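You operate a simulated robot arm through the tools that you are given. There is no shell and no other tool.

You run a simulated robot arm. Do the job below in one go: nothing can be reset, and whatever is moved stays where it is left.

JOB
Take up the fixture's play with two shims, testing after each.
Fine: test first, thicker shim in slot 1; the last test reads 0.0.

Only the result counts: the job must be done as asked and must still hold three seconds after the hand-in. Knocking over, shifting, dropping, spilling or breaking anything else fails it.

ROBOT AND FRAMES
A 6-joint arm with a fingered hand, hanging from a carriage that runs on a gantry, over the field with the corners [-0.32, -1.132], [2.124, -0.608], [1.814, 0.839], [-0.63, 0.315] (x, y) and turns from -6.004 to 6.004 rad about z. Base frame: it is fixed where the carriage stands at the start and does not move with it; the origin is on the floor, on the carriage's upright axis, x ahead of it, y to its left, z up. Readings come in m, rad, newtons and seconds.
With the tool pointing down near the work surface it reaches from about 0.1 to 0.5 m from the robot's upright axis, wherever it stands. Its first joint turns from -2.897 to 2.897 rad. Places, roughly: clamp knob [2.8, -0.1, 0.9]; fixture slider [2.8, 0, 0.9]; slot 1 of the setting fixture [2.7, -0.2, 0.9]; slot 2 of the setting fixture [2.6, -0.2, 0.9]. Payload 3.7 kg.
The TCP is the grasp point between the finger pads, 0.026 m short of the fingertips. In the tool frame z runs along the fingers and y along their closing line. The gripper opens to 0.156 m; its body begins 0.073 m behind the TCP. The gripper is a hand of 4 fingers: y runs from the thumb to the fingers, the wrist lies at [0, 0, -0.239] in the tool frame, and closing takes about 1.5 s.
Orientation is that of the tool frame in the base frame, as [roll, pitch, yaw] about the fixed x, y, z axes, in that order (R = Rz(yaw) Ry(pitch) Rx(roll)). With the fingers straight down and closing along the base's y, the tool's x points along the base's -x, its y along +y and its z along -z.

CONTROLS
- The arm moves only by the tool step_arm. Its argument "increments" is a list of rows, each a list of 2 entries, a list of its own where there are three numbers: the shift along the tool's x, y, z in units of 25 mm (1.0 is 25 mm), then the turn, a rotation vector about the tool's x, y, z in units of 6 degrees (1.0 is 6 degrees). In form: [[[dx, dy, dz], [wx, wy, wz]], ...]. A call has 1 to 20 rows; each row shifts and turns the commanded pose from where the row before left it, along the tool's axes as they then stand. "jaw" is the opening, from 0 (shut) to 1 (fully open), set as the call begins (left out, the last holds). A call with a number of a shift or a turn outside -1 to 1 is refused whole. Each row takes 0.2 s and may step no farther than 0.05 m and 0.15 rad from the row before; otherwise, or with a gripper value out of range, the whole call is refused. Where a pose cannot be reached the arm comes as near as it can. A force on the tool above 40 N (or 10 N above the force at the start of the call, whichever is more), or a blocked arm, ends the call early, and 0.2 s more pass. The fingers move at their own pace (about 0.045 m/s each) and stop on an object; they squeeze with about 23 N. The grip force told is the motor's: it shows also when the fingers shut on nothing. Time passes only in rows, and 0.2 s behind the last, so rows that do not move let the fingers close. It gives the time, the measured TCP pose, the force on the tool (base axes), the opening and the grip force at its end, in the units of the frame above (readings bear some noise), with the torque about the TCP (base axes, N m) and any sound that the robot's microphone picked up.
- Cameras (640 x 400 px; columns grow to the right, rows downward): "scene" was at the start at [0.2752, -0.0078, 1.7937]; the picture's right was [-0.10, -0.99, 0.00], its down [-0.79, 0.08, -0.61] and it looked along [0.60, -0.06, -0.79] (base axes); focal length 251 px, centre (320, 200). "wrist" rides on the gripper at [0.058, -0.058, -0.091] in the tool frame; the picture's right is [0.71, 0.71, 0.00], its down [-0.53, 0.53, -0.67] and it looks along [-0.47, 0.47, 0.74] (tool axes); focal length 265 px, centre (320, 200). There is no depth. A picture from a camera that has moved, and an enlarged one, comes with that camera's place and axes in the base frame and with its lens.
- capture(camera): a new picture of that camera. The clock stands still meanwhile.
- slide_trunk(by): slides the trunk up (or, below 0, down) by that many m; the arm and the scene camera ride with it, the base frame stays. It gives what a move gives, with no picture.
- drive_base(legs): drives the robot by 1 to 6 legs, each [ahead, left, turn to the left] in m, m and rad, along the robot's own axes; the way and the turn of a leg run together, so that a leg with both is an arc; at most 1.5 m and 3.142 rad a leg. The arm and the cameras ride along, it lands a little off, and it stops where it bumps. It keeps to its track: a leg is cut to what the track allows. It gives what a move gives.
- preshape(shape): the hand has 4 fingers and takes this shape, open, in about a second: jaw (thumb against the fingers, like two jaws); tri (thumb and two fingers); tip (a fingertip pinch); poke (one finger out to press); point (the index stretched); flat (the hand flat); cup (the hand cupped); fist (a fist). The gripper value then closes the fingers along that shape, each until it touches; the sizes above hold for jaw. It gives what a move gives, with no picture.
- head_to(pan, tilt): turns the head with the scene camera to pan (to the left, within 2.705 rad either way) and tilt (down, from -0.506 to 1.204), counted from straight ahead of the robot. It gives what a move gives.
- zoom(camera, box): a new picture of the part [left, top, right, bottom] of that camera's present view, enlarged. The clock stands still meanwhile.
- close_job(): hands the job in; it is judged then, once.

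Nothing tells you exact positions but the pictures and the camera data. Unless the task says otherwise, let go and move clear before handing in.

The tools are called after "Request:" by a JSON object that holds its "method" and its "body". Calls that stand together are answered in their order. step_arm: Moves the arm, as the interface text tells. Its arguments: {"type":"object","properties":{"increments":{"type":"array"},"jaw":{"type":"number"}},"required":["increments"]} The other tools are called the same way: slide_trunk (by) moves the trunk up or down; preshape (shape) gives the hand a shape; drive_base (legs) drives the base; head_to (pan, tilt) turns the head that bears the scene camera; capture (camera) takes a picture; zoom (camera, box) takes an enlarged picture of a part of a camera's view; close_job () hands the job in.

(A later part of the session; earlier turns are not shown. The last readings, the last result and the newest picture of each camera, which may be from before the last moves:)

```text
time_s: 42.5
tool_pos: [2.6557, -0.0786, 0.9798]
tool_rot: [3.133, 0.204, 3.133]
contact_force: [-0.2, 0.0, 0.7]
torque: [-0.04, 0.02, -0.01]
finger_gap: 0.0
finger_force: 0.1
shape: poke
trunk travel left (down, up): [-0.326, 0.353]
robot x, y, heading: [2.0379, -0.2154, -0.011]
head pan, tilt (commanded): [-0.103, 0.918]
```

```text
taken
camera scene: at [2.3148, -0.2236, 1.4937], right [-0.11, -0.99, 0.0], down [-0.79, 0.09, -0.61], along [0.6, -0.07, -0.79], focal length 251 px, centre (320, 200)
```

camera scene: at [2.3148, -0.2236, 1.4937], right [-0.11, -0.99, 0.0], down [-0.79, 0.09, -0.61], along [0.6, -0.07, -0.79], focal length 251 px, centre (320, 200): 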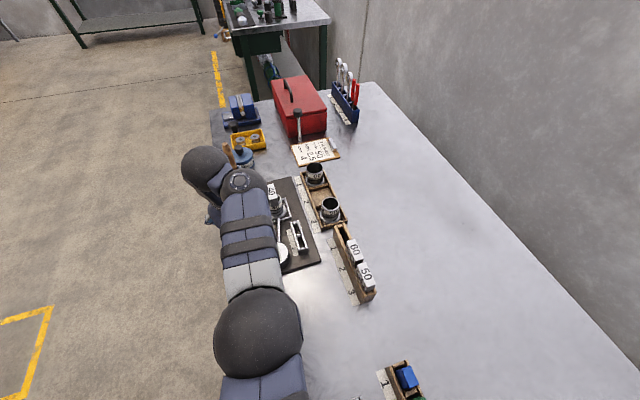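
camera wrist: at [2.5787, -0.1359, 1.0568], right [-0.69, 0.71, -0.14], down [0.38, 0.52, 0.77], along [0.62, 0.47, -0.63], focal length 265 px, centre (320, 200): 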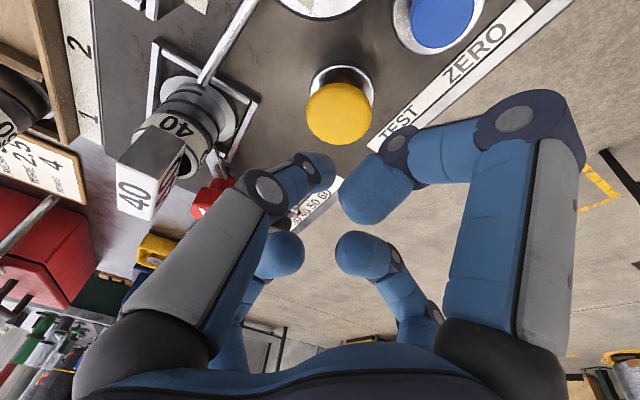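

The dome's top sits at about (2.657, −0.074, 0.902); the fingertip is ≈5 cm above it. I go down in small steps watching the force.

Request:
{"method": "step_arm", "body": {"increments": [[[0.065, 0.16, 0.313], [0, 0, 0]], [[0.065, 0, 0.313], [0, 0, 0]], [[0.065, 0, 0.313], [0, 0, 0]], [[0.065, 0, 0.313], [0, 0, 0]], [[0.065, 0, 0.313], [0, 0, 0]], [[0.065, 0, 0.313], [0, 0, 0]]]}}

Request:
{"method": "zoom", "body": {"camera": "wrist", "box": [160, 0, 480, 200]}}

```text
time_s: 43.9
tool_pos: [2.6484, -0.0735, 0.9338]
tool_rot: [3.131, 0.206, 3.134]
contact_force: [0.5, -0.4, 3.4]
torque: [0.04, -0.02, -0.01]
finger_gap: 0.0001
finger_force: 0.2
shape: poke
out of reach, approached as far as the arm can: row 5, 6
trunk travel left (down, up): [-0.326, 0.353]
robot x, y, heading: [2.041, -0.2137, -0.005]
head pan, tilt (commanded): [-0.103, 0.918]
heard: click
```

```text
2.00 times, centred on (320, 100) of wrist
camera zoom: at [2.5716, -0.1319, 1.0101], right [-0.69, 0.71, -0.14], down [0.38, 0.51, 0.77], along [0.62, 0.48, -0.63], focal length 531 px, centre (320, 400)
```

zoom: 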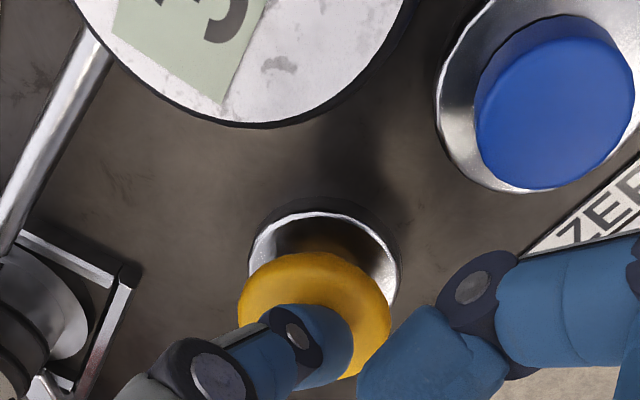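

A click was heard, so TEST was pressed. I back off upward and read the dial.

Request:
{"method": "step_arm", "body": {"increments": [[[-0.065, 0, -0.313], [0, 0, 0]], [[-0.13, 0, -0.626], [0, 0, 0]], [[-0.13, 0, -0.626], [0, 0, 0]]]}}

Request:
{"method": "slide_trunk", "body": {"by": 0.12}}

Request:
{"method": "zoom", "body": {"camera": "scene", "box": [240, 160, 360, 320]}}

Request:
{"method": "capture", "body": {"camera": "wrist"}}

```text
time_s: 44.7
tool_pos: [2.6466, -0.0737, 0.9742]
tool_rot: [3.133, 0.205, 3.134]
contact_force: [-0.4, 0.4, 0.5]
torque: [0.03, 0.02, -0.02]
finger_gap: 0.0001
finger_force: 0.0
shape: poke
trunk travel left (down, up): [-0.326, 0.353]
robot x, y, heading: [2.0412, -0.2137, -0.008]
head pan, tilt (commanded): [-0.103, 0.918]
```

```text
time_s: 46.2
tool_pos: [2.6477, -0.0736, 1.0937]
tool_rot: [3.133, 0.206, 3.133]
contact_force: [0.2, 0.5, 0.7]
torque: [0.0, 0.01, -0.01]
finger_gap: 0.0
finger_force: 0.1
shape: poke
trunk travel left (down, up): [-0.446, 0.233]
robot x, y, heading: [2.0422, -0.2148, -0.005]
head pan, tilt (commanded): [-0.103, 0.918]
```

```text
2.50 times, centred on (300, 240) of scene
camera zoom: at [2.3147, -0.2236, 1.6137], right [-0.11, -0.99, 0.0], down [-0.79, 0.09, -0.61], along [0.6, -0.07, -0.79], focal length 628 px, centre (370, 100)
```

zoom: 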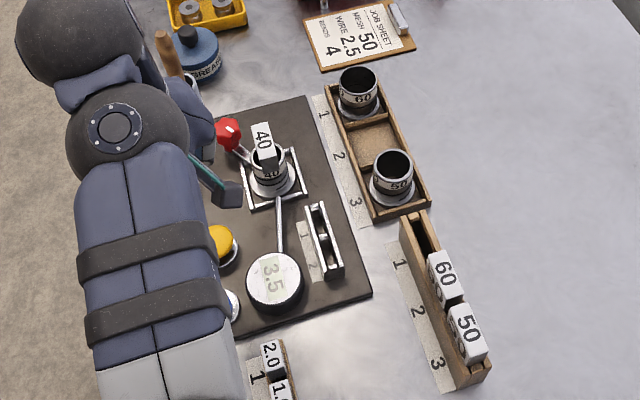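

```text
taken
camera wrist: at [2.5709, -0.1321, 1.1713], right [-0.69, 0.71, -0.14], down [0.38, 0.52, 0.77], along [0.62, 0.47, -0.63], focal length 265 px, centre (320, 200)
```

wrist: 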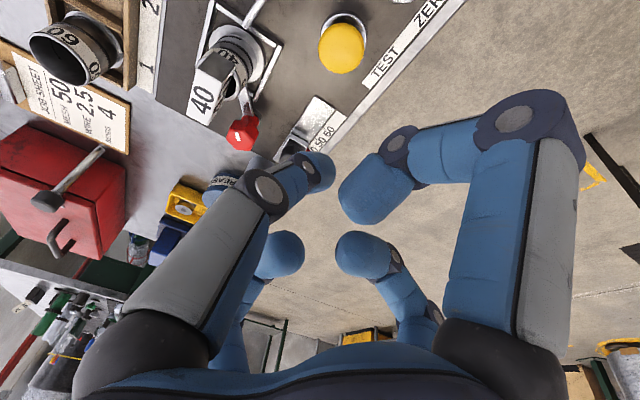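

Request:
{"method": "zoom", "body": {"camera": "scene", "box": [278, 255, 304, 287]}}

```text
12.50 times, centred on (291, 271) of scene
camera zoom: at [2.3147, -0.2236, 1.6137], right [-0.11, -0.99, 0.0], down [-0.79, 0.09, -0.61], along [0.6, -0.07, -0.79], focal length 3138 px, centre (682, -688)
```

zoom: 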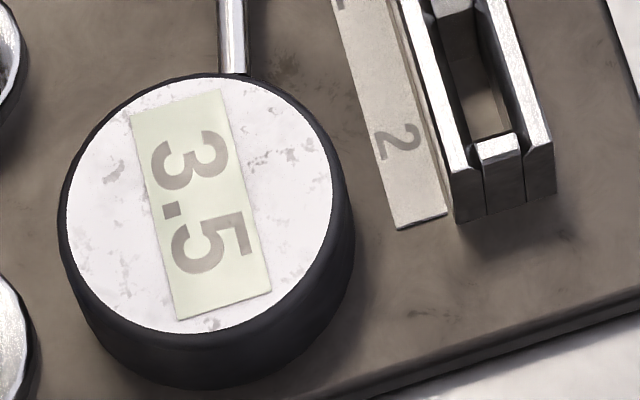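

The first test reads 3.5, so the pair is 2.0 (slot 1) and 1.5 (slot 2). I switch to the "tip" pinch, straighten the hand, align its closing line across the rack and hover over the 2.0 shim.

Request:
{"method": "step_arm", "body": {"increments": [[[0, 0, -0.5], [0, 0.98, 0]], [[0, 0, 0], [0, 0.98, 0]], [[0, 0, 0], [0, 0, -1]], [[0, 0, 0], [0, 0, -1]]]}}

Request:
{"method": "preshape", "body": {"shape": "tip"}}

Request:
{"method": "step_arm", "body": {"increments": [[[0.894, -0.136, 0], [0, 0, 0]], [[0.894, -0.136, 0], [0, 0, 0]], [[0.894, -0.136, 0], [0, 0, 0]], [[0.894, -0.136, 0], [0, 0, 0]], [[0.894, -0.136, 0], [0, 0, 0]], [[0.894, -0.136, 0], [0, 0, 0]], [[0.894, -0.136, 0], [0, 0, 0]]]}}

Request:
{"method": "capture", "body": {"camera": "wrist"}}

```text
time_s: 47.2
tool_pos: [2.63, -0.0818, 1.1066]
tool_rot: [3.136, 0.003, -2.936]
contact_force: [0.5, -0.6, -0.6]
torque: [-0.01, -0.02, 0.0]
finger_gap: 0.0
finger_force: 0.1
shape: poke
out of reach, approached as far as the arm can: row 2
trunk travel left (down, up): [-0.446, 0.233]
robot x, y, heading: [2.0345, -0.2133, -0.006]
head pan, tilt (commanded): [-0.103, 0.918]
```

```text
time_s: 48.1
tool_pos: [2.6303, -0.0821, 1.1064]
tool_rot: [3.136, 0.005, -2.938]
contact_force: [-0.6, -0.2, -0.1]
torque: [0.0, 0.02, -0.03]
finger_gap: 0.1558
finger_force: 0.1
shape: tip
trunk travel left (down, up): [-0.446, 0.233]
robot x, y, heading: [2.0413, -0.2172, -0.009]
head pan, tilt (commanded): [-0.103, 0.918]
```

```text
time_s: 49.7
tool_pos: [2.5737, -0.0996, 1.1045]
tool_rot: [3.132, 0.002, -2.94]
contact_force: [0.1, -1.0, -0.1]
torque: [0.01, 0.02, 0.02]
finger_gap: 0.1557
finger_force: 0.1
shape: tip
out of reach, approached as far as the arm can: row 1, 4, 5, 6, 7
trunk travel left (down, up): [-0.446, 0.233]
robot x, y, heading: [2.0387, -0.2131, -0.006]
head pan, tilt (commanded): [-0.103, 0.918]
```

```text
taken
camera wrist: at [2.5283, -0.1687, 1.1949], right [-0.83, 0.55, 0.01], down [0.41, 0.62, 0.67], along [0.37, 0.56, -0.74], focal length 265 px, centre (320, 200)
```

wrist: 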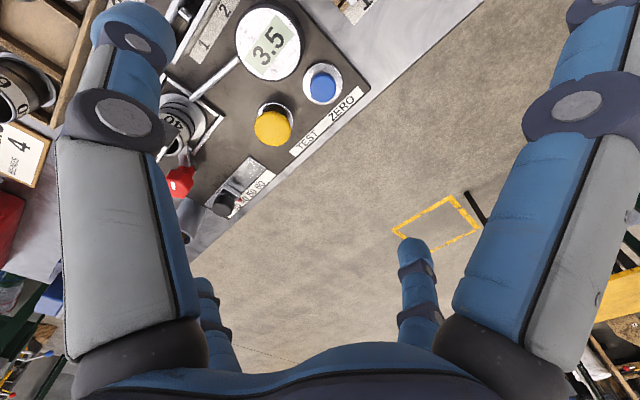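

Near shoulder height the arm cannot fold inward, so for the rack the hand must hang lower relative to the trunk. I raise the trunk and bring the hand in and down over the 2.0 shim, still well above it.

Request:
{"method": "slide_trunk", "body": {"by": 0.133}}

Request:
{"method": "step_arm", "body": {"increments": [[[0, 0, 0.957], [0, 0, 0]], [[0, 0, 0.957], [0, 0, 0]], [[0, 0, 0.957], [0, 0, 0]], [[0.785, -0.143, 0.957], [0, 0, 0]], [[0.785, -0.143, 0.957], [0, 0, 0]], [[0.785, -0.143, 0.957], [0, 0, 0]], [[0.785, -0.143, 0.957], [0, 0, 0]]]}}

Request:
{"method": "capture", "body": {"camera": "wrist"}}

```text
time_s: 51.3
tool_pos: [2.5736, -0.0994, 1.2383]
tool_rot: [3.133, 0.001, -2.938]
contact_force: [0.7, 0.6, 0.4]
torque: [-0.01, -0.04, -0.01]
finger_gap: 0.156
finger_force: 0.1
shape: tip
trunk travel left (down, up): [-0.579, 0.1]
robot x, y, heading: [2.042, -0.2145, -0.008]
head pan, tilt (commanded): [-0.103, 0.918]
```

```text
time_s: 52.9
tool_pos: [2.5271, -0.1226, 1.0595]
tool_rot: [3.133, -0.001, -2.939]
contact_force: [0.5, 0.4, 0.4]
torque: [0.01, 0.0, -0.03]
finger_gap: 0.156
finger_force: 0.1
shape: tip
out of reach, approached as far as the arm can: row 4, 5, 6, 7
trunk travel left (down, up): [-0.579, 0.1]
robot x, y, heading: [2.0391, -0.2181, -0.004]
head pan, tilt (commanded): [-0.103, 0.918]
```

```text
taken
camera wrist: at [2.4812, -0.1926, 1.1493], right [-0.83, 0.55, 0.01], down [0.41, 0.62, 0.67], along [0.37, 0.56, -0.74], focal length 265 px, centre (320, 200)
```

wrist: 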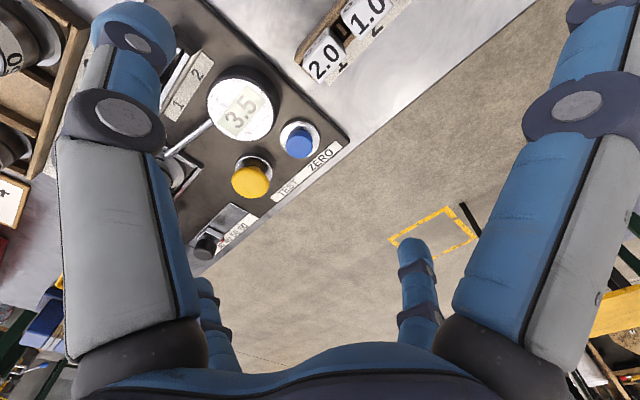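

Still at a fold limit here; the arm is meant to work with the hand far below the trunk for near targets. I raise the trunk to the top and lower the hand by the same amount, then move inward.

Request:
{"method": "slide_trunk", "body": {"by": 0.1}}

Request:
{"method": "step_arm", "body": {"increments": [[[0, 0, 1], [0, 0, 0]], [[0, 0, 1], [0, 0, 0]], [[0, 0, 1], [0, 0, 0]], [[0, 0, 1], [0, 0, 0]], [[0.6, 0, 0], [0, 0, 0]], [[0.6, 0, 0], [0, 0, 0]]]}}

Request:
{"method": "capture", "body": {"camera": "wrist"}}

```text
time_s: 54.2
tool_pos: [2.5262, -0.1231, 1.1577]
tool_rot: [3.133, 0.0, -2.939]
contact_force: [0.9, -0.1, 0.1]
torque: [-0.02, 0.03, -0.01]
finger_gap: 0.156
finger_force: 0.1
shape: tip
trunk travel left (down, up): [-0.679, 0.0]
robot x, y, heading: [2.0438, -0.2126, -0.003]
head pan, tilt (commanded): [-0.103, 0.918]
```

```text
time_s: 55.6
tool_pos: [2.4959, -0.1266, 1.0598]
tool_rot: [3.132, 0.0, -2.938]
contact_force: [0.1, -0.2, -1.0]
torque: [-0.01, 0.02, 0.01]
finger_gap: 0.156
finger_force: 0.1
shape: tip
trunk travel left (down, up): [-0.679, 0.0]
robot x, y, heading: [2.0401, -0.2119, -0.008]
head pan, tilt (commanded): [-0.103, 0.918]
```

```text
taken
camera wrist: at [2.4514, -0.1966, 1.1506], right [-0.84, 0.55, 0.01], down [0.41, 0.62, 0.67], along [0.37, 0.56, -0.74], focal length 265 px, centre (320, 200)
```

wrist: 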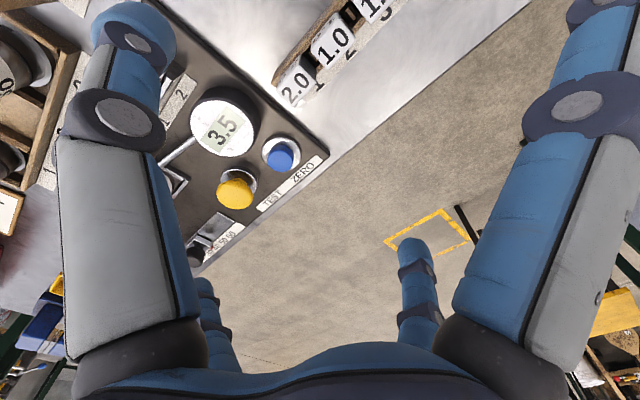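

Now the hand hovers above the rack. I zoom in on the 2.0 shim and measure its place.

Request:
{"method": "zoom", "body": {"camera": "wrist", "box": [240, 0, 400, 110]}}

Request:
{"method": "zoom", "body": {"camera": "wrist", "box": [120, 40, 280, 140]}}

Request:
{"method": "capture", "body": {"camera": "scene"}}

```text
3.64 times, centred on (320, 55) of wrist
camera zoom: at [2.4514, -0.1966, 1.1506], right [-0.84, 0.55, 0.01], down [0.41, 0.62, 0.67], along [0.37, 0.56, -0.74], focal length 965 px, centre (320, 727)
```

zoom: 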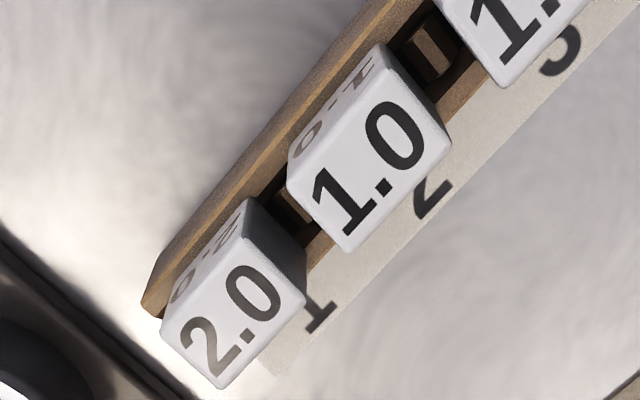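

```text
4.00 times, centred on (200, 90) of wrist
camera zoom: at [2.4514, -0.1966, 1.1506], right [-0.84, 0.55, 0.01], down [0.41, 0.62, 0.67], along [0.37, 0.56, -0.74], focal length 1062 px, centre (800, 640)
```

zoom: 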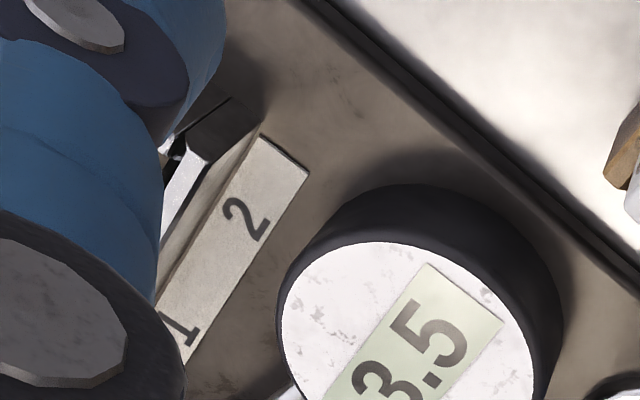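

```text
taken
camera scene: at [2.3148, -0.2236, 1.8464], right [-0.11, -0.99, 0.0], down [-0.79, 0.09, -0.61], along [0.6, -0.07, -0.79], focal length 251 px, centre (320, 200)
```

scene: 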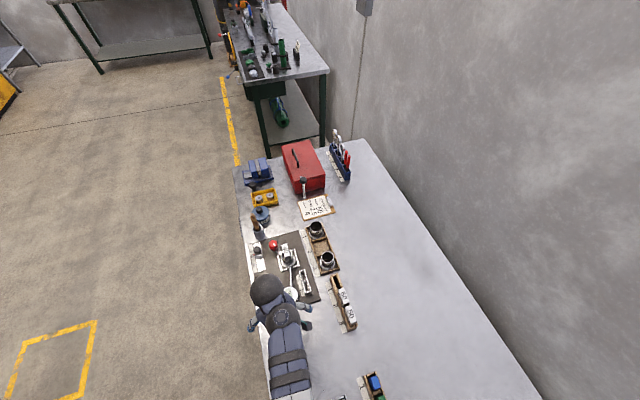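

The 2.0 head's top centre is about (2.509, −0.142, 0.925), roughly 27 × 19 mm, rising about 32 mm above the rack. I centre over it, narrow the pinch, and lower the trunk a little for a check.

Request:
{"method": "step_arm", "body": {"increments": [[[-0.392, -0.692, 0], [0.09, 0, -0.07]], [[0, 0, 0], [0, 0, 0]], [[0, 0, 0], [0, 0, 0]], [[0, 0, 0], [0, 0, 0]], [[0, 0, 0], [0, 0, 0]], [[0, 0, 0], [0, 0, 0]], [[0, 0, 0], [0, 0, 0]]], "jaw": 0.32}}

Request:
{"method": "slide_trunk", "body": {"by": -0.06}}

Request:
{"method": "capture", "body": {"camera": "wrist"}}

Request:
{"method": "capture", "body": {"camera": "scene"}}

```text
time_s: 57.2
tool_pos: [2.5088, -0.1439, 1.0602]
tool_rot: [-3.14, -0.001, -2.931]
contact_force: [0.6, 0.4, -0.2]
torque: [0.0, 0.02, 0.01]
finger_gap: 0.0504
finger_force: 0.0
shape: tip
trunk travel left (down, up): [-0.679, 0.0]
robot x, y, heading: [2.039, -0.2112, -0.008]
head pan, tilt (commanded): [-0.103, 0.918]
```

```text
time_s: 58.2
tool_pos: [2.5099, -0.1437, 0.9988]
tool_rot: [-3.14, 0.001, -2.932]
contact_force: [0.1, -0.1, -0.3]
torque: [0.01, -0.01, -0.02]
finger_gap: 0.0504
finger_force: 0.2
shape: tip
trunk travel left (down, up): [-0.619, 0.06]
robot x, y, heading: [2.0408, -0.2117, -0.003]
head pan, tilt (commanded): [-0.103, 0.918]
```

```text
taken
camera wrist: at [2.4639, -0.2122, 1.0906], right [-0.84, 0.54, 0.0], down [0.4, 0.62, 0.67], along [0.36, 0.56, -0.74], focal length 265 px, centre (320, 200)
```

wrist: 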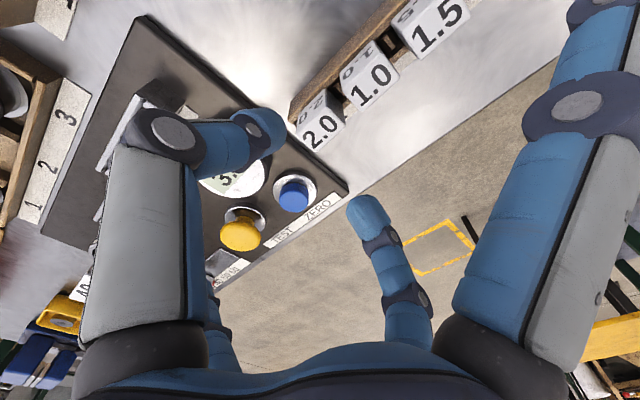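

```text
taken
camera scene: at [2.3148, -0.2236, 1.7864], right [-0.11, -0.99, 0.0], down [-0.79, 0.09, -0.61], along [0.6, -0.07, -0.79], focal length 251 px, centre (320, 200)
```

scene: 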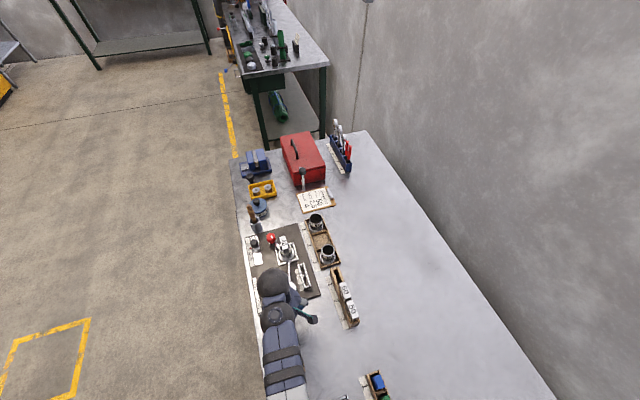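

Request:
{"method": "zoom", "body": {"camera": "wrist", "box": [240, 60, 400, 160]}}

```text
4.00 times, centred on (320, 110) of wrist
camera zoom: at [2.4639, -0.2122, 1.0906], right [-0.84, 0.54, 0.0], down [0.4, 0.62, 0.67], along [0.36, 0.56, -0.74], focal length 1062 px, centre (320, 560)
```

zoom: 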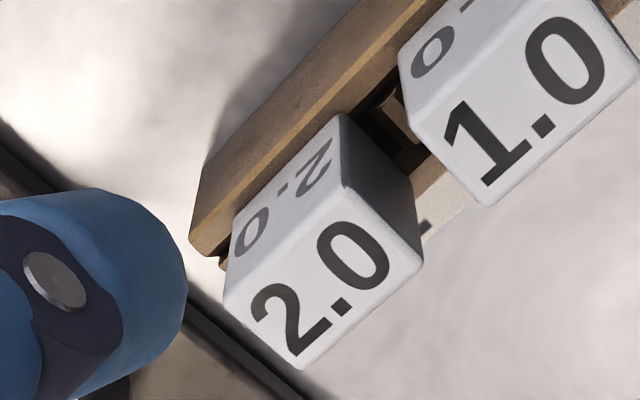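

Request:
{"method": "zoom", "body": {"camera": "wrist", "box": [90, 80, 290, 220]}}

Request:
{"method": "zoom", "body": {"camera": "wrist", "box": [330, 180, 450, 260]}}

Request:
{"method": "zoom", "body": {"camera": "scene", "box": [230, 260, 340, 340]}}

```text
2.86 times, centred on (190, 150) of wrist
camera zoom: at [2.4639, -0.2122, 1.0906], right [-0.84, 0.54, 0.0], down [0.4, 0.62, 0.67], along [0.36, 0.56, -0.74], focal length 758 px, centre (691, 343)
```

zoom: 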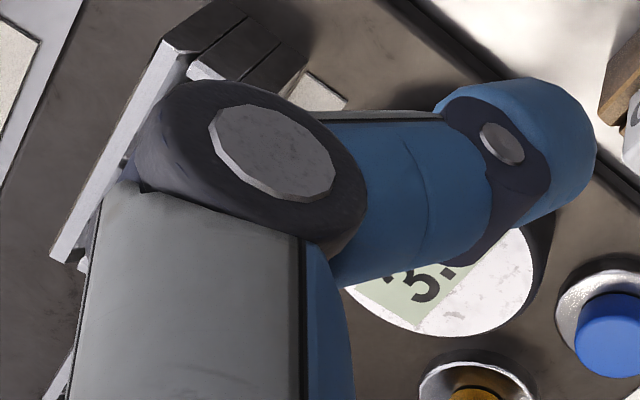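

```text
5.00 times, centred on (390, 220) of wrist
camera zoom: at [2.4639, -0.2122, 1.0906], right [-0.84, 0.54, 0.0], down [0.4, 0.62, 0.67], along [0.36, 0.56, -0.74], focal length 1327 px, centre (-30, 100)
```

zoom: 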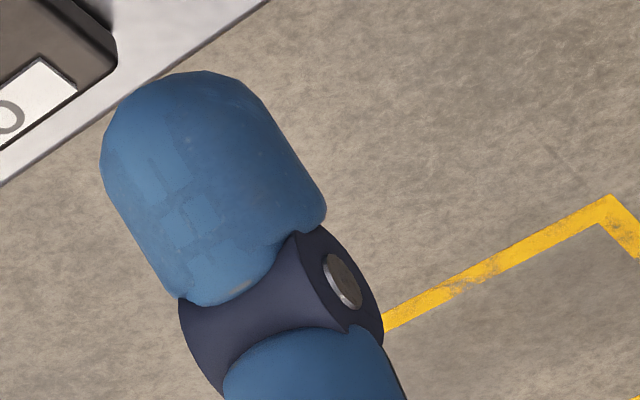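

```text
5.00 times, centred on (285, 300) of scene
camera zoom: at [2.3148, -0.2236, 1.7864], right [-0.11, -0.99, 0.0], down [-0.79, 0.09, -0.61], along [0.6, -0.07, -0.79], focal length 1255 px, centre (495, -300)
```

zoom: 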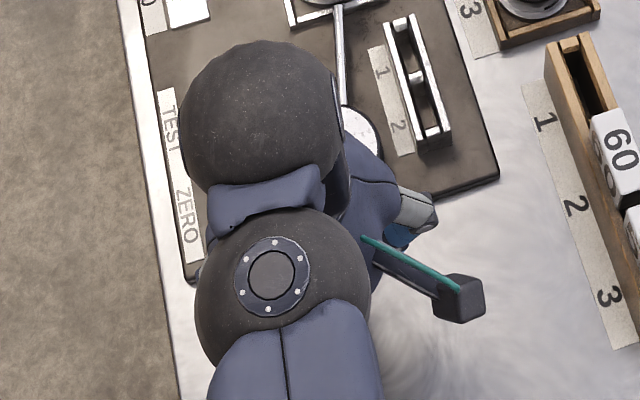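

The geometry is now clear: the pinch touches about 16 mm beyond the TCP and splayed fingers ride 20 mm higher than the pinch tips. To shorten the reach to slot 1, I raise the trunk and shift the carriage along its edge a little.

Request:
{"method": "slide_trunk", "body": {"by": 0.06}}

Request:
{"method": "drive_base", "body": {"legs": [[0.014, -0.07, 0.0]]}}

```text
time_s: 59.2
tool_pos: [2.5093, -0.1436, 1.0604]
tool_rot: [-3.14, 0.001, -2.931]
contact_force: [0.5, 0.1, -0.4]
torque: [-0.01, 0.02, -0.02]
finger_gap: 0.0502
finger_force: 0.1
shape: tip
trunk travel left (down, up): [-0.679, 0.0]
robot x, y, heading: [2.0403, -0.2118, -0.006]
head pan, tilt (commanded): [-0.103, 0.918]
```

```text
time_s: 60.2
tool_pos: [2.524, -0.2113, 1.0592]
tool_rot: [-3.14, -0.001, -2.933]
contact_force: [0.2, 0.1, 0.0]
torque: [0.03, 0.05, -0.02]
finger_gap: 0.0502
finger_force: 0.1
shape: tip
trunk travel left (down, up): [-0.679, 0.0]
robot x, y, heading: [2.0507, -0.283, -0.004]
head pan, tilt (commanded): [-0.103, 0.918]
```

Request:
{"method": "step_arm", "body": {"increments": [[[0, 0.953, 0], [0, 0, 0]], [[0, 0.953, 0], [0, 0, 0]], [[0, 0.953, 0], [0, 0, 0]], [[0, 0, 0], [0, 0, 0]]]}}

Request:
{"method": "slide_trunk", "body": {"by": -0.07}}

Request:
{"method": "capture", "body": {"camera": "wrist"}}

Request:
{"method": "zoom", "body": {"camera": "wrist", "box": [240, 60, 400, 160]}}

```text
time_s: 61.2
tool_pos: [2.5071, -0.1428, 1.0586]
tool_rot: [-3.14, 0.002, -2.931]
contact_force: [0.0, 0.9, -0.4]
torque: [-0.01, 0.01, 0.03]
finger_gap: 0.0507
finger_force: 0.1
shape: tip
trunk travel left (down, up): [-0.679, 0.0]
robot x, y, heading: [2.0535, -0.282, -0.006]
head pan, tilt (commanded): [-0.103, 0.918]
```

```text
time_s: 62.3
tool_pos: [2.5102, -0.1422, 0.9889]
tool_rot: [-3.141, -0.002, -2.933]
contact_force: [0.8, 0.6, -0.1]
torque: [0.02, 0.02, -0.01]
finger_gap: 0.0503
finger_force: 0.1
shape: tip
trunk travel left (down, up): [-0.609, 0.07]
robot x, y, heading: [2.0522, -0.2817, -0.004]
head pan, tilt (commanded): [-0.103, 0.918]
```

```text
taken
camera wrist: at [2.4636, -0.2111, 1.0795], right [-0.84, 0.54, 0.0], down [0.4, 0.63, 0.67], along [0.36, 0.56, -0.74], focal length 265 px, centre (320, 200)
```

wrist: 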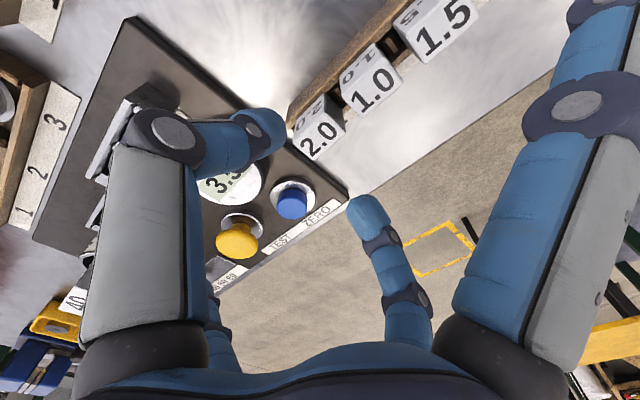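

```text
4.00 times, centred on (320, 110) of wrist
camera zoom: at [2.4636, -0.2111, 1.0795], right [-0.84, 0.54, 0.0], down [0.4, 0.63, 0.67], along [0.36, 0.56, -0.74], focal length 1062 px, centre (320, 560)
```

zoom: 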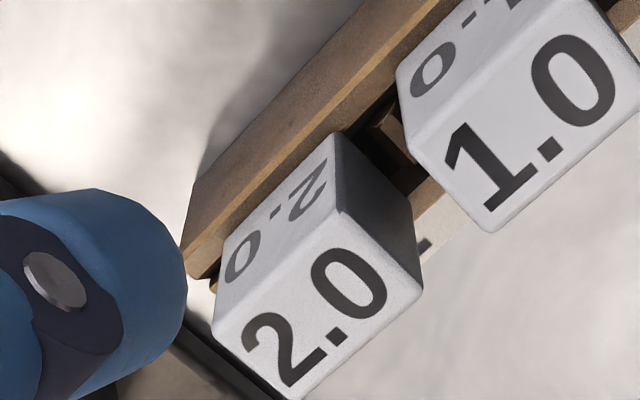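

The hand is centred over the 2.0 head within a millimetre. I go down in small steps and check.

Request:
{"method": "step_arm", "body": {"increments": [[[0, 0, 0.4], [0, 0, 0]], [[0, 0, 0.4], [0, 0, 0]], [[0, 0, 0.4], [0, 0, 0]], [[0, 0, 0.4], [0, 0, 0]], [[0, 0, 0], [0, 0, 0]]]}}

Request:
{"method": "capture", "body": {"camera": "wrist"}}

Request:
{"method": "zoom", "body": {"camera": "scene", "box": [230, 240, 340, 340]}}

```text
time_s: 63.5
tool_pos: [2.5079, -0.1429, 0.9488]
tool_rot: [-3.14, -0.001, -2.93]
contact_force: [0.3, -0.6, 0.2]
torque: [-0.02, 0.01, -0.01]
finger_gap: 0.0503
finger_force: 0.1
shape: tip
trunk travel left (down, up): [-0.609, 0.07]
robot x, y, heading: [2.0505, -0.2824, -0.007]
head pan, tilt (commanded): [-0.103, 0.918]
```

```text
taken
camera wrist: at [2.4636, -0.2111, 1.0395], right [-0.84, 0.54, 0.0], down [0.4, 0.63, 0.67], along [0.36, 0.56, -0.74], focal length 265 px, centre (320, 200)
```

wrist: 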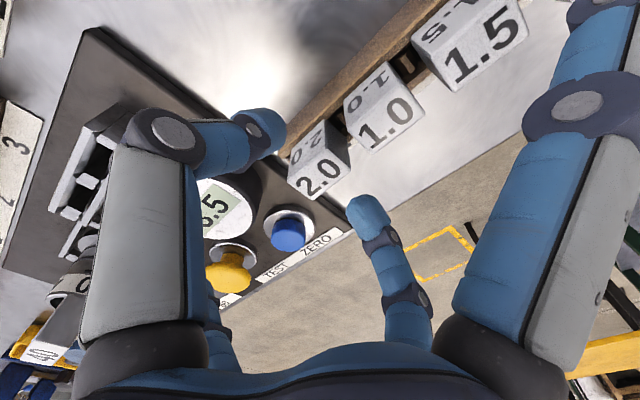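

```text
4.00 times, centred on (285, 290) of scene
camera zoom: at [2.3283, -0.2923, 1.7764], right [-0.11, -0.99, 0.0], down [-0.79, 0.09, -0.61], along [0.6, -0.07, -0.79], focal length 1004 px, centre (460, -160)
```

zoom: 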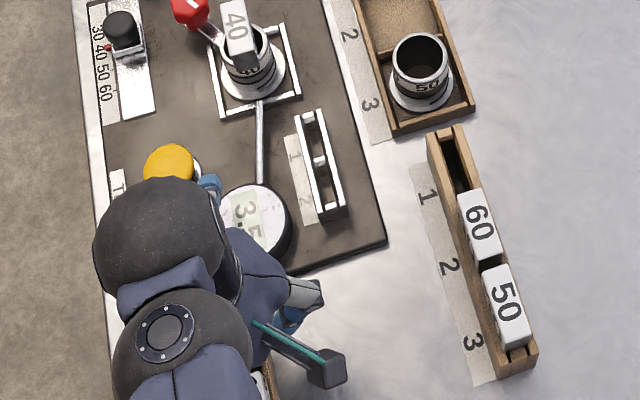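

The fingers straddle the 2.0 head. I descend the last centimetre in 2 mm steps.

Request:
{"method": "step_arm", "body": {"increments": [[[0, 0, 0.09], [0, 0, 0]], [[0, 0, 0.09], [0, 0, 0]], [[0, 0, 0.09], [0, 0, 0]], [[0, 0, 0.09], [0, 0, 0]], [[0, 0, 0.09], [0, 0, 0]], [[0, 0, 0], [0, 0, 0]]]}}

Request:
{"method": "capture", "body": {"camera": "wrist"}}

Request:
{"method": "zoom", "body": {"camera": "wrist", "box": [240, 100, 400, 220]}}

```text
time_s: 64.9
tool_pos: [2.5089, -0.1422, 0.9371]
tool_rot: [3.141, -0.001, -2.931]
contact_force: [1.0, 0.4, 0.5]
torque: [-0.03, 0.14, 0.0]
finger_gap: 0.0503
finger_force: 0.0
shape: tip
trunk travel left (down, up): [-0.609, 0.07]
robot x, y, heading: [2.053, -0.2832, -0.006]
head pan, tilt (commanded): [-0.103, 0.918]
```

```text
taken
camera wrist: at [2.4632, -0.2112, 1.0281], right [-0.84, 0.54, 0.0], down [0.4, 0.63, 0.67], along [0.36, 0.56, -0.74], focal length 265 px, centre (320, 200)
```

wrist: 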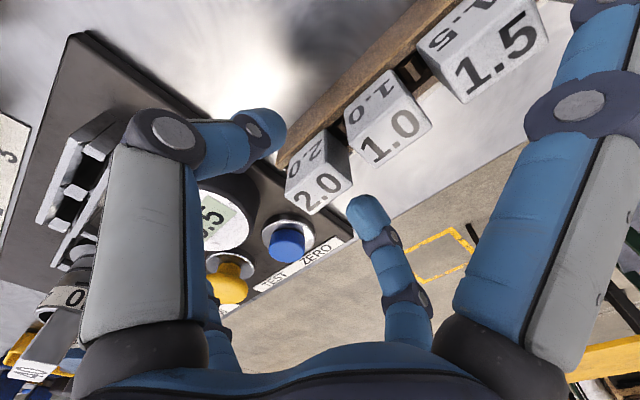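

```text
3.33 times, centred on (320, 160) of wrist
camera zoom: at [2.4632, -0.2112, 1.0281], right [-0.84, 0.54, 0.0], down [0.4, 0.63, 0.67], along [0.36, 0.56, -0.74], focal length 885 px, centre (320, 333)
```

zoom: 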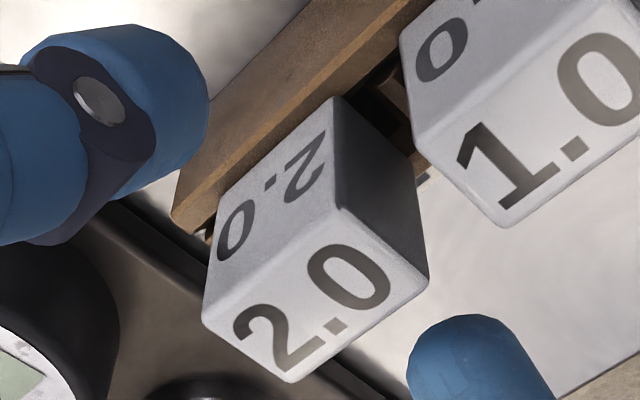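

The pinch tips are level with the head's faces. I close on the 2.0 shim.

Request:
{"method": "step_arm", "body": {"increments": [[[0, 0, 0], [0, 0, 0]], [[0, 0, 0], [0, 0, 0]], [[0, 0, 0], [0, 0, 0]], [[0, 0, 0], [0, 0, 0]], [[0, 0, 0], [0, 0, 0]], [[0, 0, 0], [0, 0, 0]]], "jaw": 0.0}}

Request:
{"method": "zoom", "body": {"camera": "wrist", "box": [220, 80, 420, 220]}}

```text
time_s: 66.3
tool_pos: [2.5074, -0.1426, 0.9376]
tool_rot: [-3.139, 0.0, -2.932]
contact_force: [0.7, 0.1, 1.5]
torque: [-0.04, 0.14, 0.01]
finger_gap: 0.0152
finger_force: 22.3
shape: tip
trunk travel left (down, up): [-0.609, 0.07]
robot x, y, heading: [2.0515, -0.2785, -0.001]
head pan, tilt (commanded): [-0.103, 0.918]
```

```text
2.86 times, centred on (320, 150) of wrist
camera zoom: at [2.4631, -0.2112, 1.0281], right [-0.84, 0.54, 0.0], down [0.4, 0.63, 0.67], along [0.36, 0.56, -0.74], focal length 758 px, centre (320, 343)
```

zoom: 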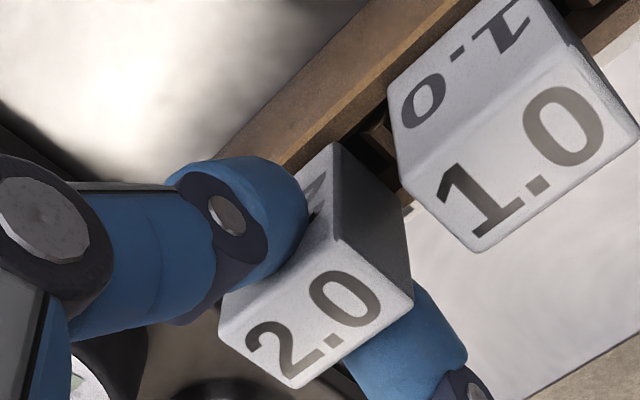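

Gripped at 22 N. I lift the shim straight up gently.

Request:
{"method": "step_arm", "body": {"increments": [[[0, 0, -0.2], [0, 0, 0]], [[0, 0, -0.2], [0, 0, 0]], [[0, 0, -0.2], [0, 0, 0]], [[0, 0, -0.3], [0, 0, 0]], [[0, 0, -0.3], [0, 0, 0]], [[0, 0, -0.4], [0, 0, 0]], [[0, 0, -0.4], [0, 0, 0]], [[0, 0, -0.4], [0, 0, 0]]]}}

Request:
{"method": "capture", "body": {"camera": "wrist"}}

Request:
{"method": "zoom", "body": {"camera": "wrist", "box": [220, 60, 420, 220]}}

```text
time_s: 68.1
tool_pos: [2.5087, -0.1419, 0.9983]
tool_rot: [-3.141, -0.001, -2.929]
contact_force: [-0.6, 0.3, 0.1]
torque: [0.03, -0.01, 0.02]
finger_gap: 0.0151
finger_force: 23.2
shape: tip
trunk travel left (down, up): [-0.609, 0.07]
robot x, y, heading: [2.0528, -0.2812, -0.003]
head pan, tilt (commanded): [-0.103, 0.918]
```

```text
taken
camera wrist: at [2.4628, -0.2102, 1.0883], right [-0.84, 0.54, 0.0], down [0.4, 0.62, 0.67], along [0.36, 0.56, -0.74], focal length 265 px, centre (320, 200)
```

wrist: 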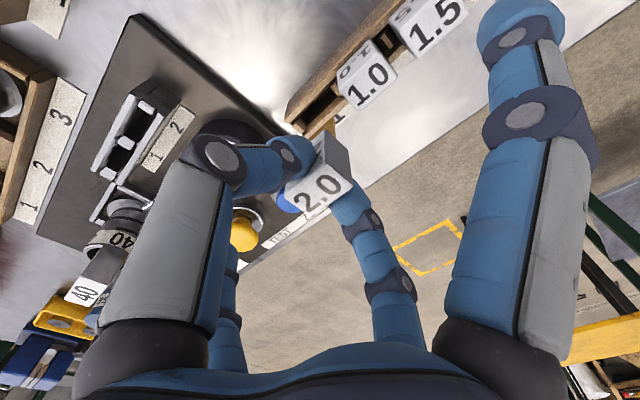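

```text
2.50 times, centred on (320, 140) of wrist
camera zoom: at [2.4628, -0.2102, 1.0883], right [-0.84, 0.54, 0.0], down [0.4, 0.62, 0.67], along [0.36, 0.56, -0.74], focal length 664 px, centre (320, 350)
```

zoom: 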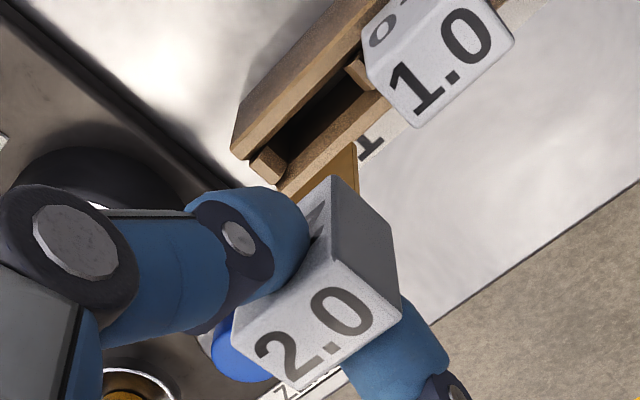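

The 2.0 shim is out, a brass tongue under its head. I zoom onto the slots and the rack from here to measure both.

Request:
{"method": "zoom", "body": {"camera": "wrist", "box": [70, 70, 250, 240]}}

Request:
{"method": "zoom", "body": {"camera": "scene", "box": [230, 220, 360, 380]}}

Request:
{"method": "zoom", "body": {"camera": "wrist", "box": [270, 0, 510, 150]}}

```text
2.35 times, centred on (160, 155) of wrist
camera zoom: at [2.4628, -0.2102, 1.0883], right [-0.84, 0.54, 0.0], down [0.4, 0.62, 0.67], along [0.36, 0.56, -0.74], focal length 624 px, centre (696, 306)
```

zoom: 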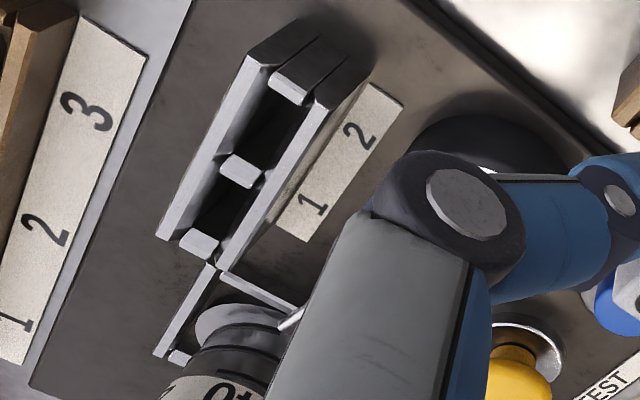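

```text
2.50 times, centred on (295, 300) of scene
camera zoom: at [2.3283, -0.2923, 1.7764], right [-0.11, -0.99, 0.0], down [-0.79, 0.09, -0.61], along [0.6, -0.07, -0.79], focal length 628 px, centre (382, -50)
```

zoom: 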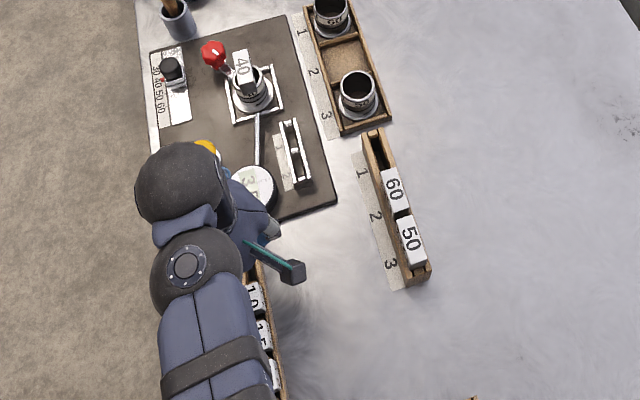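

```text
2.67 times, centred on (390, 75) of wrist
camera zoom: at [2.4628, -0.2102, 1.0883], right [-0.84, 0.54, 0.0], down [0.4, 0.62, 0.67], along [0.36, 0.56, -0.74], focal length 708 px, centre (133, 533)
```

zoom: 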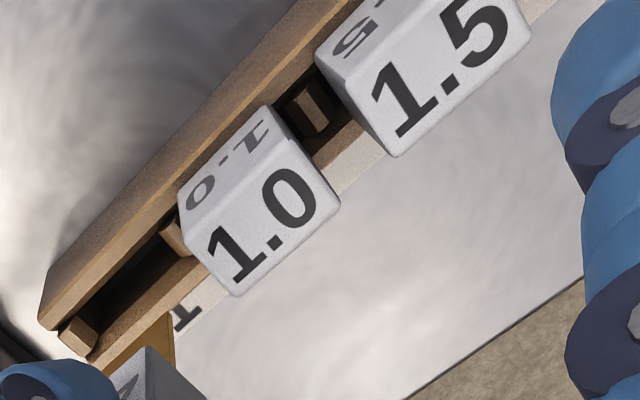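

Tongue length below the head top is about 59 mm, so in the slot the TCP should end near z≈0.942. I raise the hand, move out toward slot 1 in free air, then bring the hand up to shoulder height for the long reach.

Request:
{"method": "step_arm", "body": {"increments": [[[0, 0, -1], [0, 0, 0]], [[0, 0, -1], [0, 0, 0]], [[0, 0, -1], [0, 0, 0]], [[0, 0, -1], [0, 0, 0]], [[-0.8, -0.66, 0], [0, 0, 0]], [[-0.8, -0.66, 0], [0, 0, 0]], [[-0.8, -0.66, 0], [0, 0, 0]], [[-0.8, -0.66, 0], [0, 0, 0]]]}}

Request:
{"method": "step_arm", "body": {"increments": [[[0, 0, -1], [0, 0, 0]], [[0, 0, -1], [0, 0, 0]], [[0, 0, -1], [0, 0, 0]], [[0, 0, -1], [0, 0, 0]], [[0, 0, -1], [0, 0, 0]], [[0, 0, -1], [0, 0, 0]], [[0, 0, -1], [0, 0, 0]]]}}

Request:
{"method": "capture", "body": {"camera": "wrist"}}

```text
time_s: 69.9
tool_pos: [2.6014, -0.1905, 1.0976]
tool_rot: [-3.139, 0.001, -2.93]
contact_force: [0.4, 0.2, -0.8]
torque: [0.01, 0.0, 0.04]
finger_gap: 0.0151
finger_force: 23.1
shape: tip
trunk travel left (down, up): [-0.609, 0.07]
robot x, y, heading: [2.0521, -0.2856, -0.008]
head pan, tilt (commanded): [-0.103, 0.918]
```

```text
time_s: 71.5
tool_pos: [2.6187, -0.1896, 1.2623]
tool_rot: [-3.14, 0.001, -2.932]
contact_force: [-0.5, 0.3, -0.3]
torque: [-0.01, -0.04, -0.03]
finger_gap: 0.0151
finger_force: 23.7
shape: tip
out of reach, approached as far as the arm can: row 6, 7
trunk travel left (down, up): [-0.609, 0.07]
robot x, y, heading: [2.0541, -0.2841, -0.009]
head pan, tilt (commanded): [-0.103, 0.918]
```

```text
taken
camera wrist: at [2.5736, -0.2573, 1.3541], right [-0.84, 0.54, 0.0], down [0.41, 0.63, 0.67], along [0.36, 0.56, -0.74], focal length 265 px, centre (320, 200)
```

wrist: 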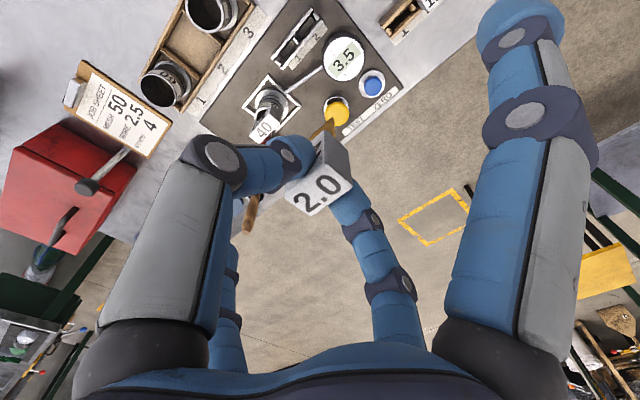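

The shim is held and the hand is near shoulder height. I tilt outward about 6.5° around the pinch line and extend above slot 1 at this height to check the reach.

Request:
{"method": "step_arm", "body": {"increments": [[[0, 0, 0], [0, -0.55, 0]], [[0, 0, 0], [0, -0.55, 0]], [[-0.648, -0.288, 0.076], [0, 0, 0]], [[-0.648, -0.288, 0.076], [0, 0, 0]], [[-0.648, -0.288, 0.076], [0, 0, 0]], [[0, 0, 0], [0, 0, 0]]]}}

Request:
{"method": "capture", "body": {"camera": "wrist"}}

```text
time_s: 72.9
tool_pos: [2.673, -0.1991, 1.2617]
tool_rot: [-3.139, 0.116, -2.932]
contact_force: [0.4, 0.1, -0.5]
torque: [0.0, 0.0, 0.0]
finger_gap: 0.0149
finger_force: 22.7
shape: tip
trunk travel left (down, up): [-0.609, 0.07]
robot x, y, heading: [2.0542, -0.2839, -0.004]
head pan, tilt (commanded): [-0.103, 0.918]
```

```text
taken
camera wrist: at [2.6172, -0.2691, 1.3466], right [-0.83, 0.55, -0.08], down [0.33, 0.61, 0.72], along [0.44, 0.58, -0.69], focal length 265 px, centre (320, 200)
```

wrist: 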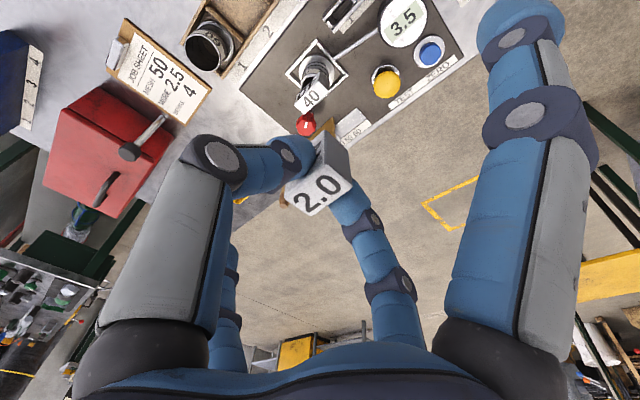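

Reach is fine here. I try reducing the tilt to see how upright the shim can be kept at this distance.

Request:
{"method": "step_arm", "body": {"increments": [[[0, 0, 0], [0, 0.3, 0]], [[0, 0, 0], [0, 0.3, 0]], [[0, 0, 0], [0, 0, 0]]]}}

```text
time_s: 73.7
tool_pos: [2.6661, -0.2035, 1.2628]
tool_rot: [-3.139, 0.051, -2.931]
contact_force: [-0.2, 0.2, -0.6]
torque: [0.0, -0.02, 0.0]
finger_gap: 0.0148
finger_force: 23.1
shape: tip
out of reach, approached as far as the arm can: row 2
trunk travel left (down, up): [-0.609, 0.07]
robot x, y, heading: [2.0522, -0.2862, -0.005]
head pan, tilt (commanded): [-0.103, 0.918]
```

The minimum tilt here is about 4.6°. I set that, extend back over slot 1 and lower the trunk to have the tongue a few centimetres above the slot.

Request:
{"method": "step_arm", "body": {"increments": [[[0, 0, 0], [0, -0.28, 0]], [[-0.1, 0.1, 0.01], [0, 0, 0]], [[0, 0, 0], [0, 0, 0]]]}}

Request:
{"method": "slide_trunk", "body": {"by": -0.23}}

Request:
{"method": "capture", "body": {"camera": "wrist"}}

Request:
{"method": "zoom", "body": {"camera": "scene", "box": [230, 160, 350, 260]}}

```text
time_s: 74.5
tool_pos: [2.6684, -0.2012, 1.2625]
tool_rot: [-3.139, 0.082, -2.931]
contact_force: [-0.8, -0.5, 0.4]
torque: [-0.01, 0.04, 0.0]
finger_gap: 0.0148
finger_force: 23.3
shape: tip
trunk travel left (down, up): [-0.609, 0.07]
robot x, y, heading: [2.0523, -0.2819, -0.01]
head pan, tilt (commanded): [-0.103, 0.918]
```

```text
time_s: 76.9
tool_pos: [2.6673, -0.2011, 1.033]
tool_rot: [-3.139, 0.083, -2.929]
contact_force: [0.0, 0.1, -0.4]
torque: [-0.01, 0.03, -0.04]
finger_gap: 0.015
finger_force: 23.1
shape: tip
trunk travel left (down, up): [-0.379, 0.3]
robot x, y, heading: [2.0524, -0.2838, -0.005]
head pan, tilt (commanded): [-0.103, 0.918]
```

```text
taken
camera wrist: at [2.6155, -0.2712, 1.1199], right [-0.84, 0.54, -0.06], down [0.35, 0.61, 0.71], along [0.42, 0.57, -0.7], focal length 265 px, centre (320, 200)
```

wrist: 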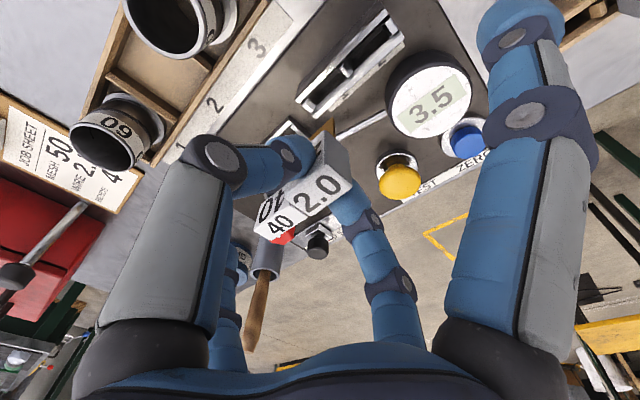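

```text
4.00 times, centred on (290, 210) of scene
camera zoom: at [2.3283, -0.2923, 1.5464], right [-0.11, -0.99, 0.0], down [-0.79, 0.09, -0.61], along [0.6, -0.07, -0.79], focal length 1004 px, centre (440, 160)
```

zoom: 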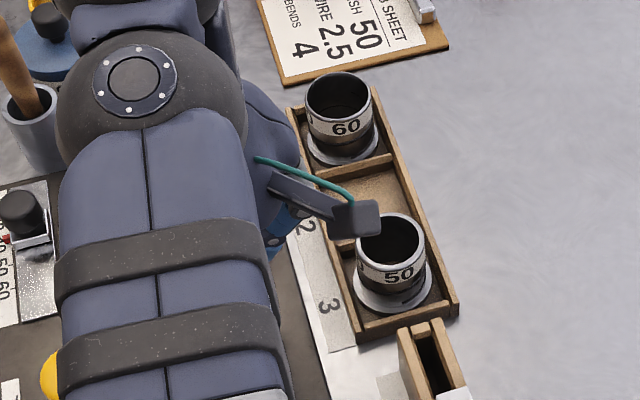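

Request:
{"method": "zoom", "body": {"camera": "wrist", "box": [280, 0, 440, 120]}}

Request:
{"method": "zoom", "body": {"camera": "wrist", "box": [220, 90, 380, 260]}}

```text
3.33 times, centred on (360, 60) of wrist
camera zoom: at [2.6155, -0.2712, 1.1199], right [-0.84, 0.54, -0.06], down [0.35, 0.61, 0.71], along [0.42, 0.57, -0.7], focal length 885 px, centre (187, 667)
```

zoom: 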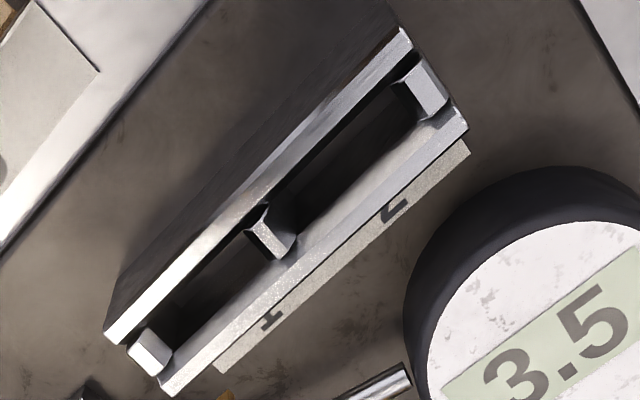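

```text
2.35 times, centred on (300, 175) of wrist
camera zoom: at [2.6155, -0.2712, 1.1199], right [-0.84, 0.54, -0.06], down [0.35, 0.61, 0.71], along [0.42, 0.57, -0.7], focal length 624 px, centre (367, 259)
```

zoom: 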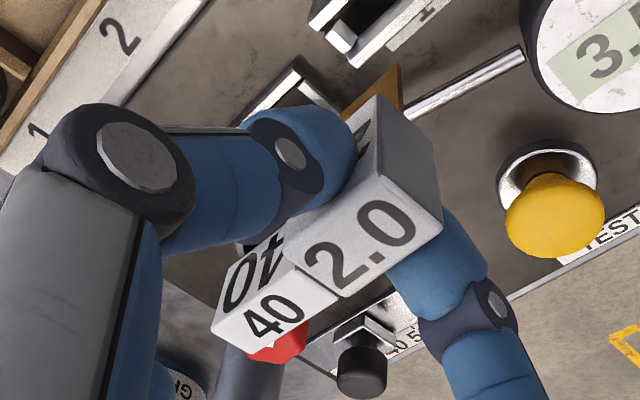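

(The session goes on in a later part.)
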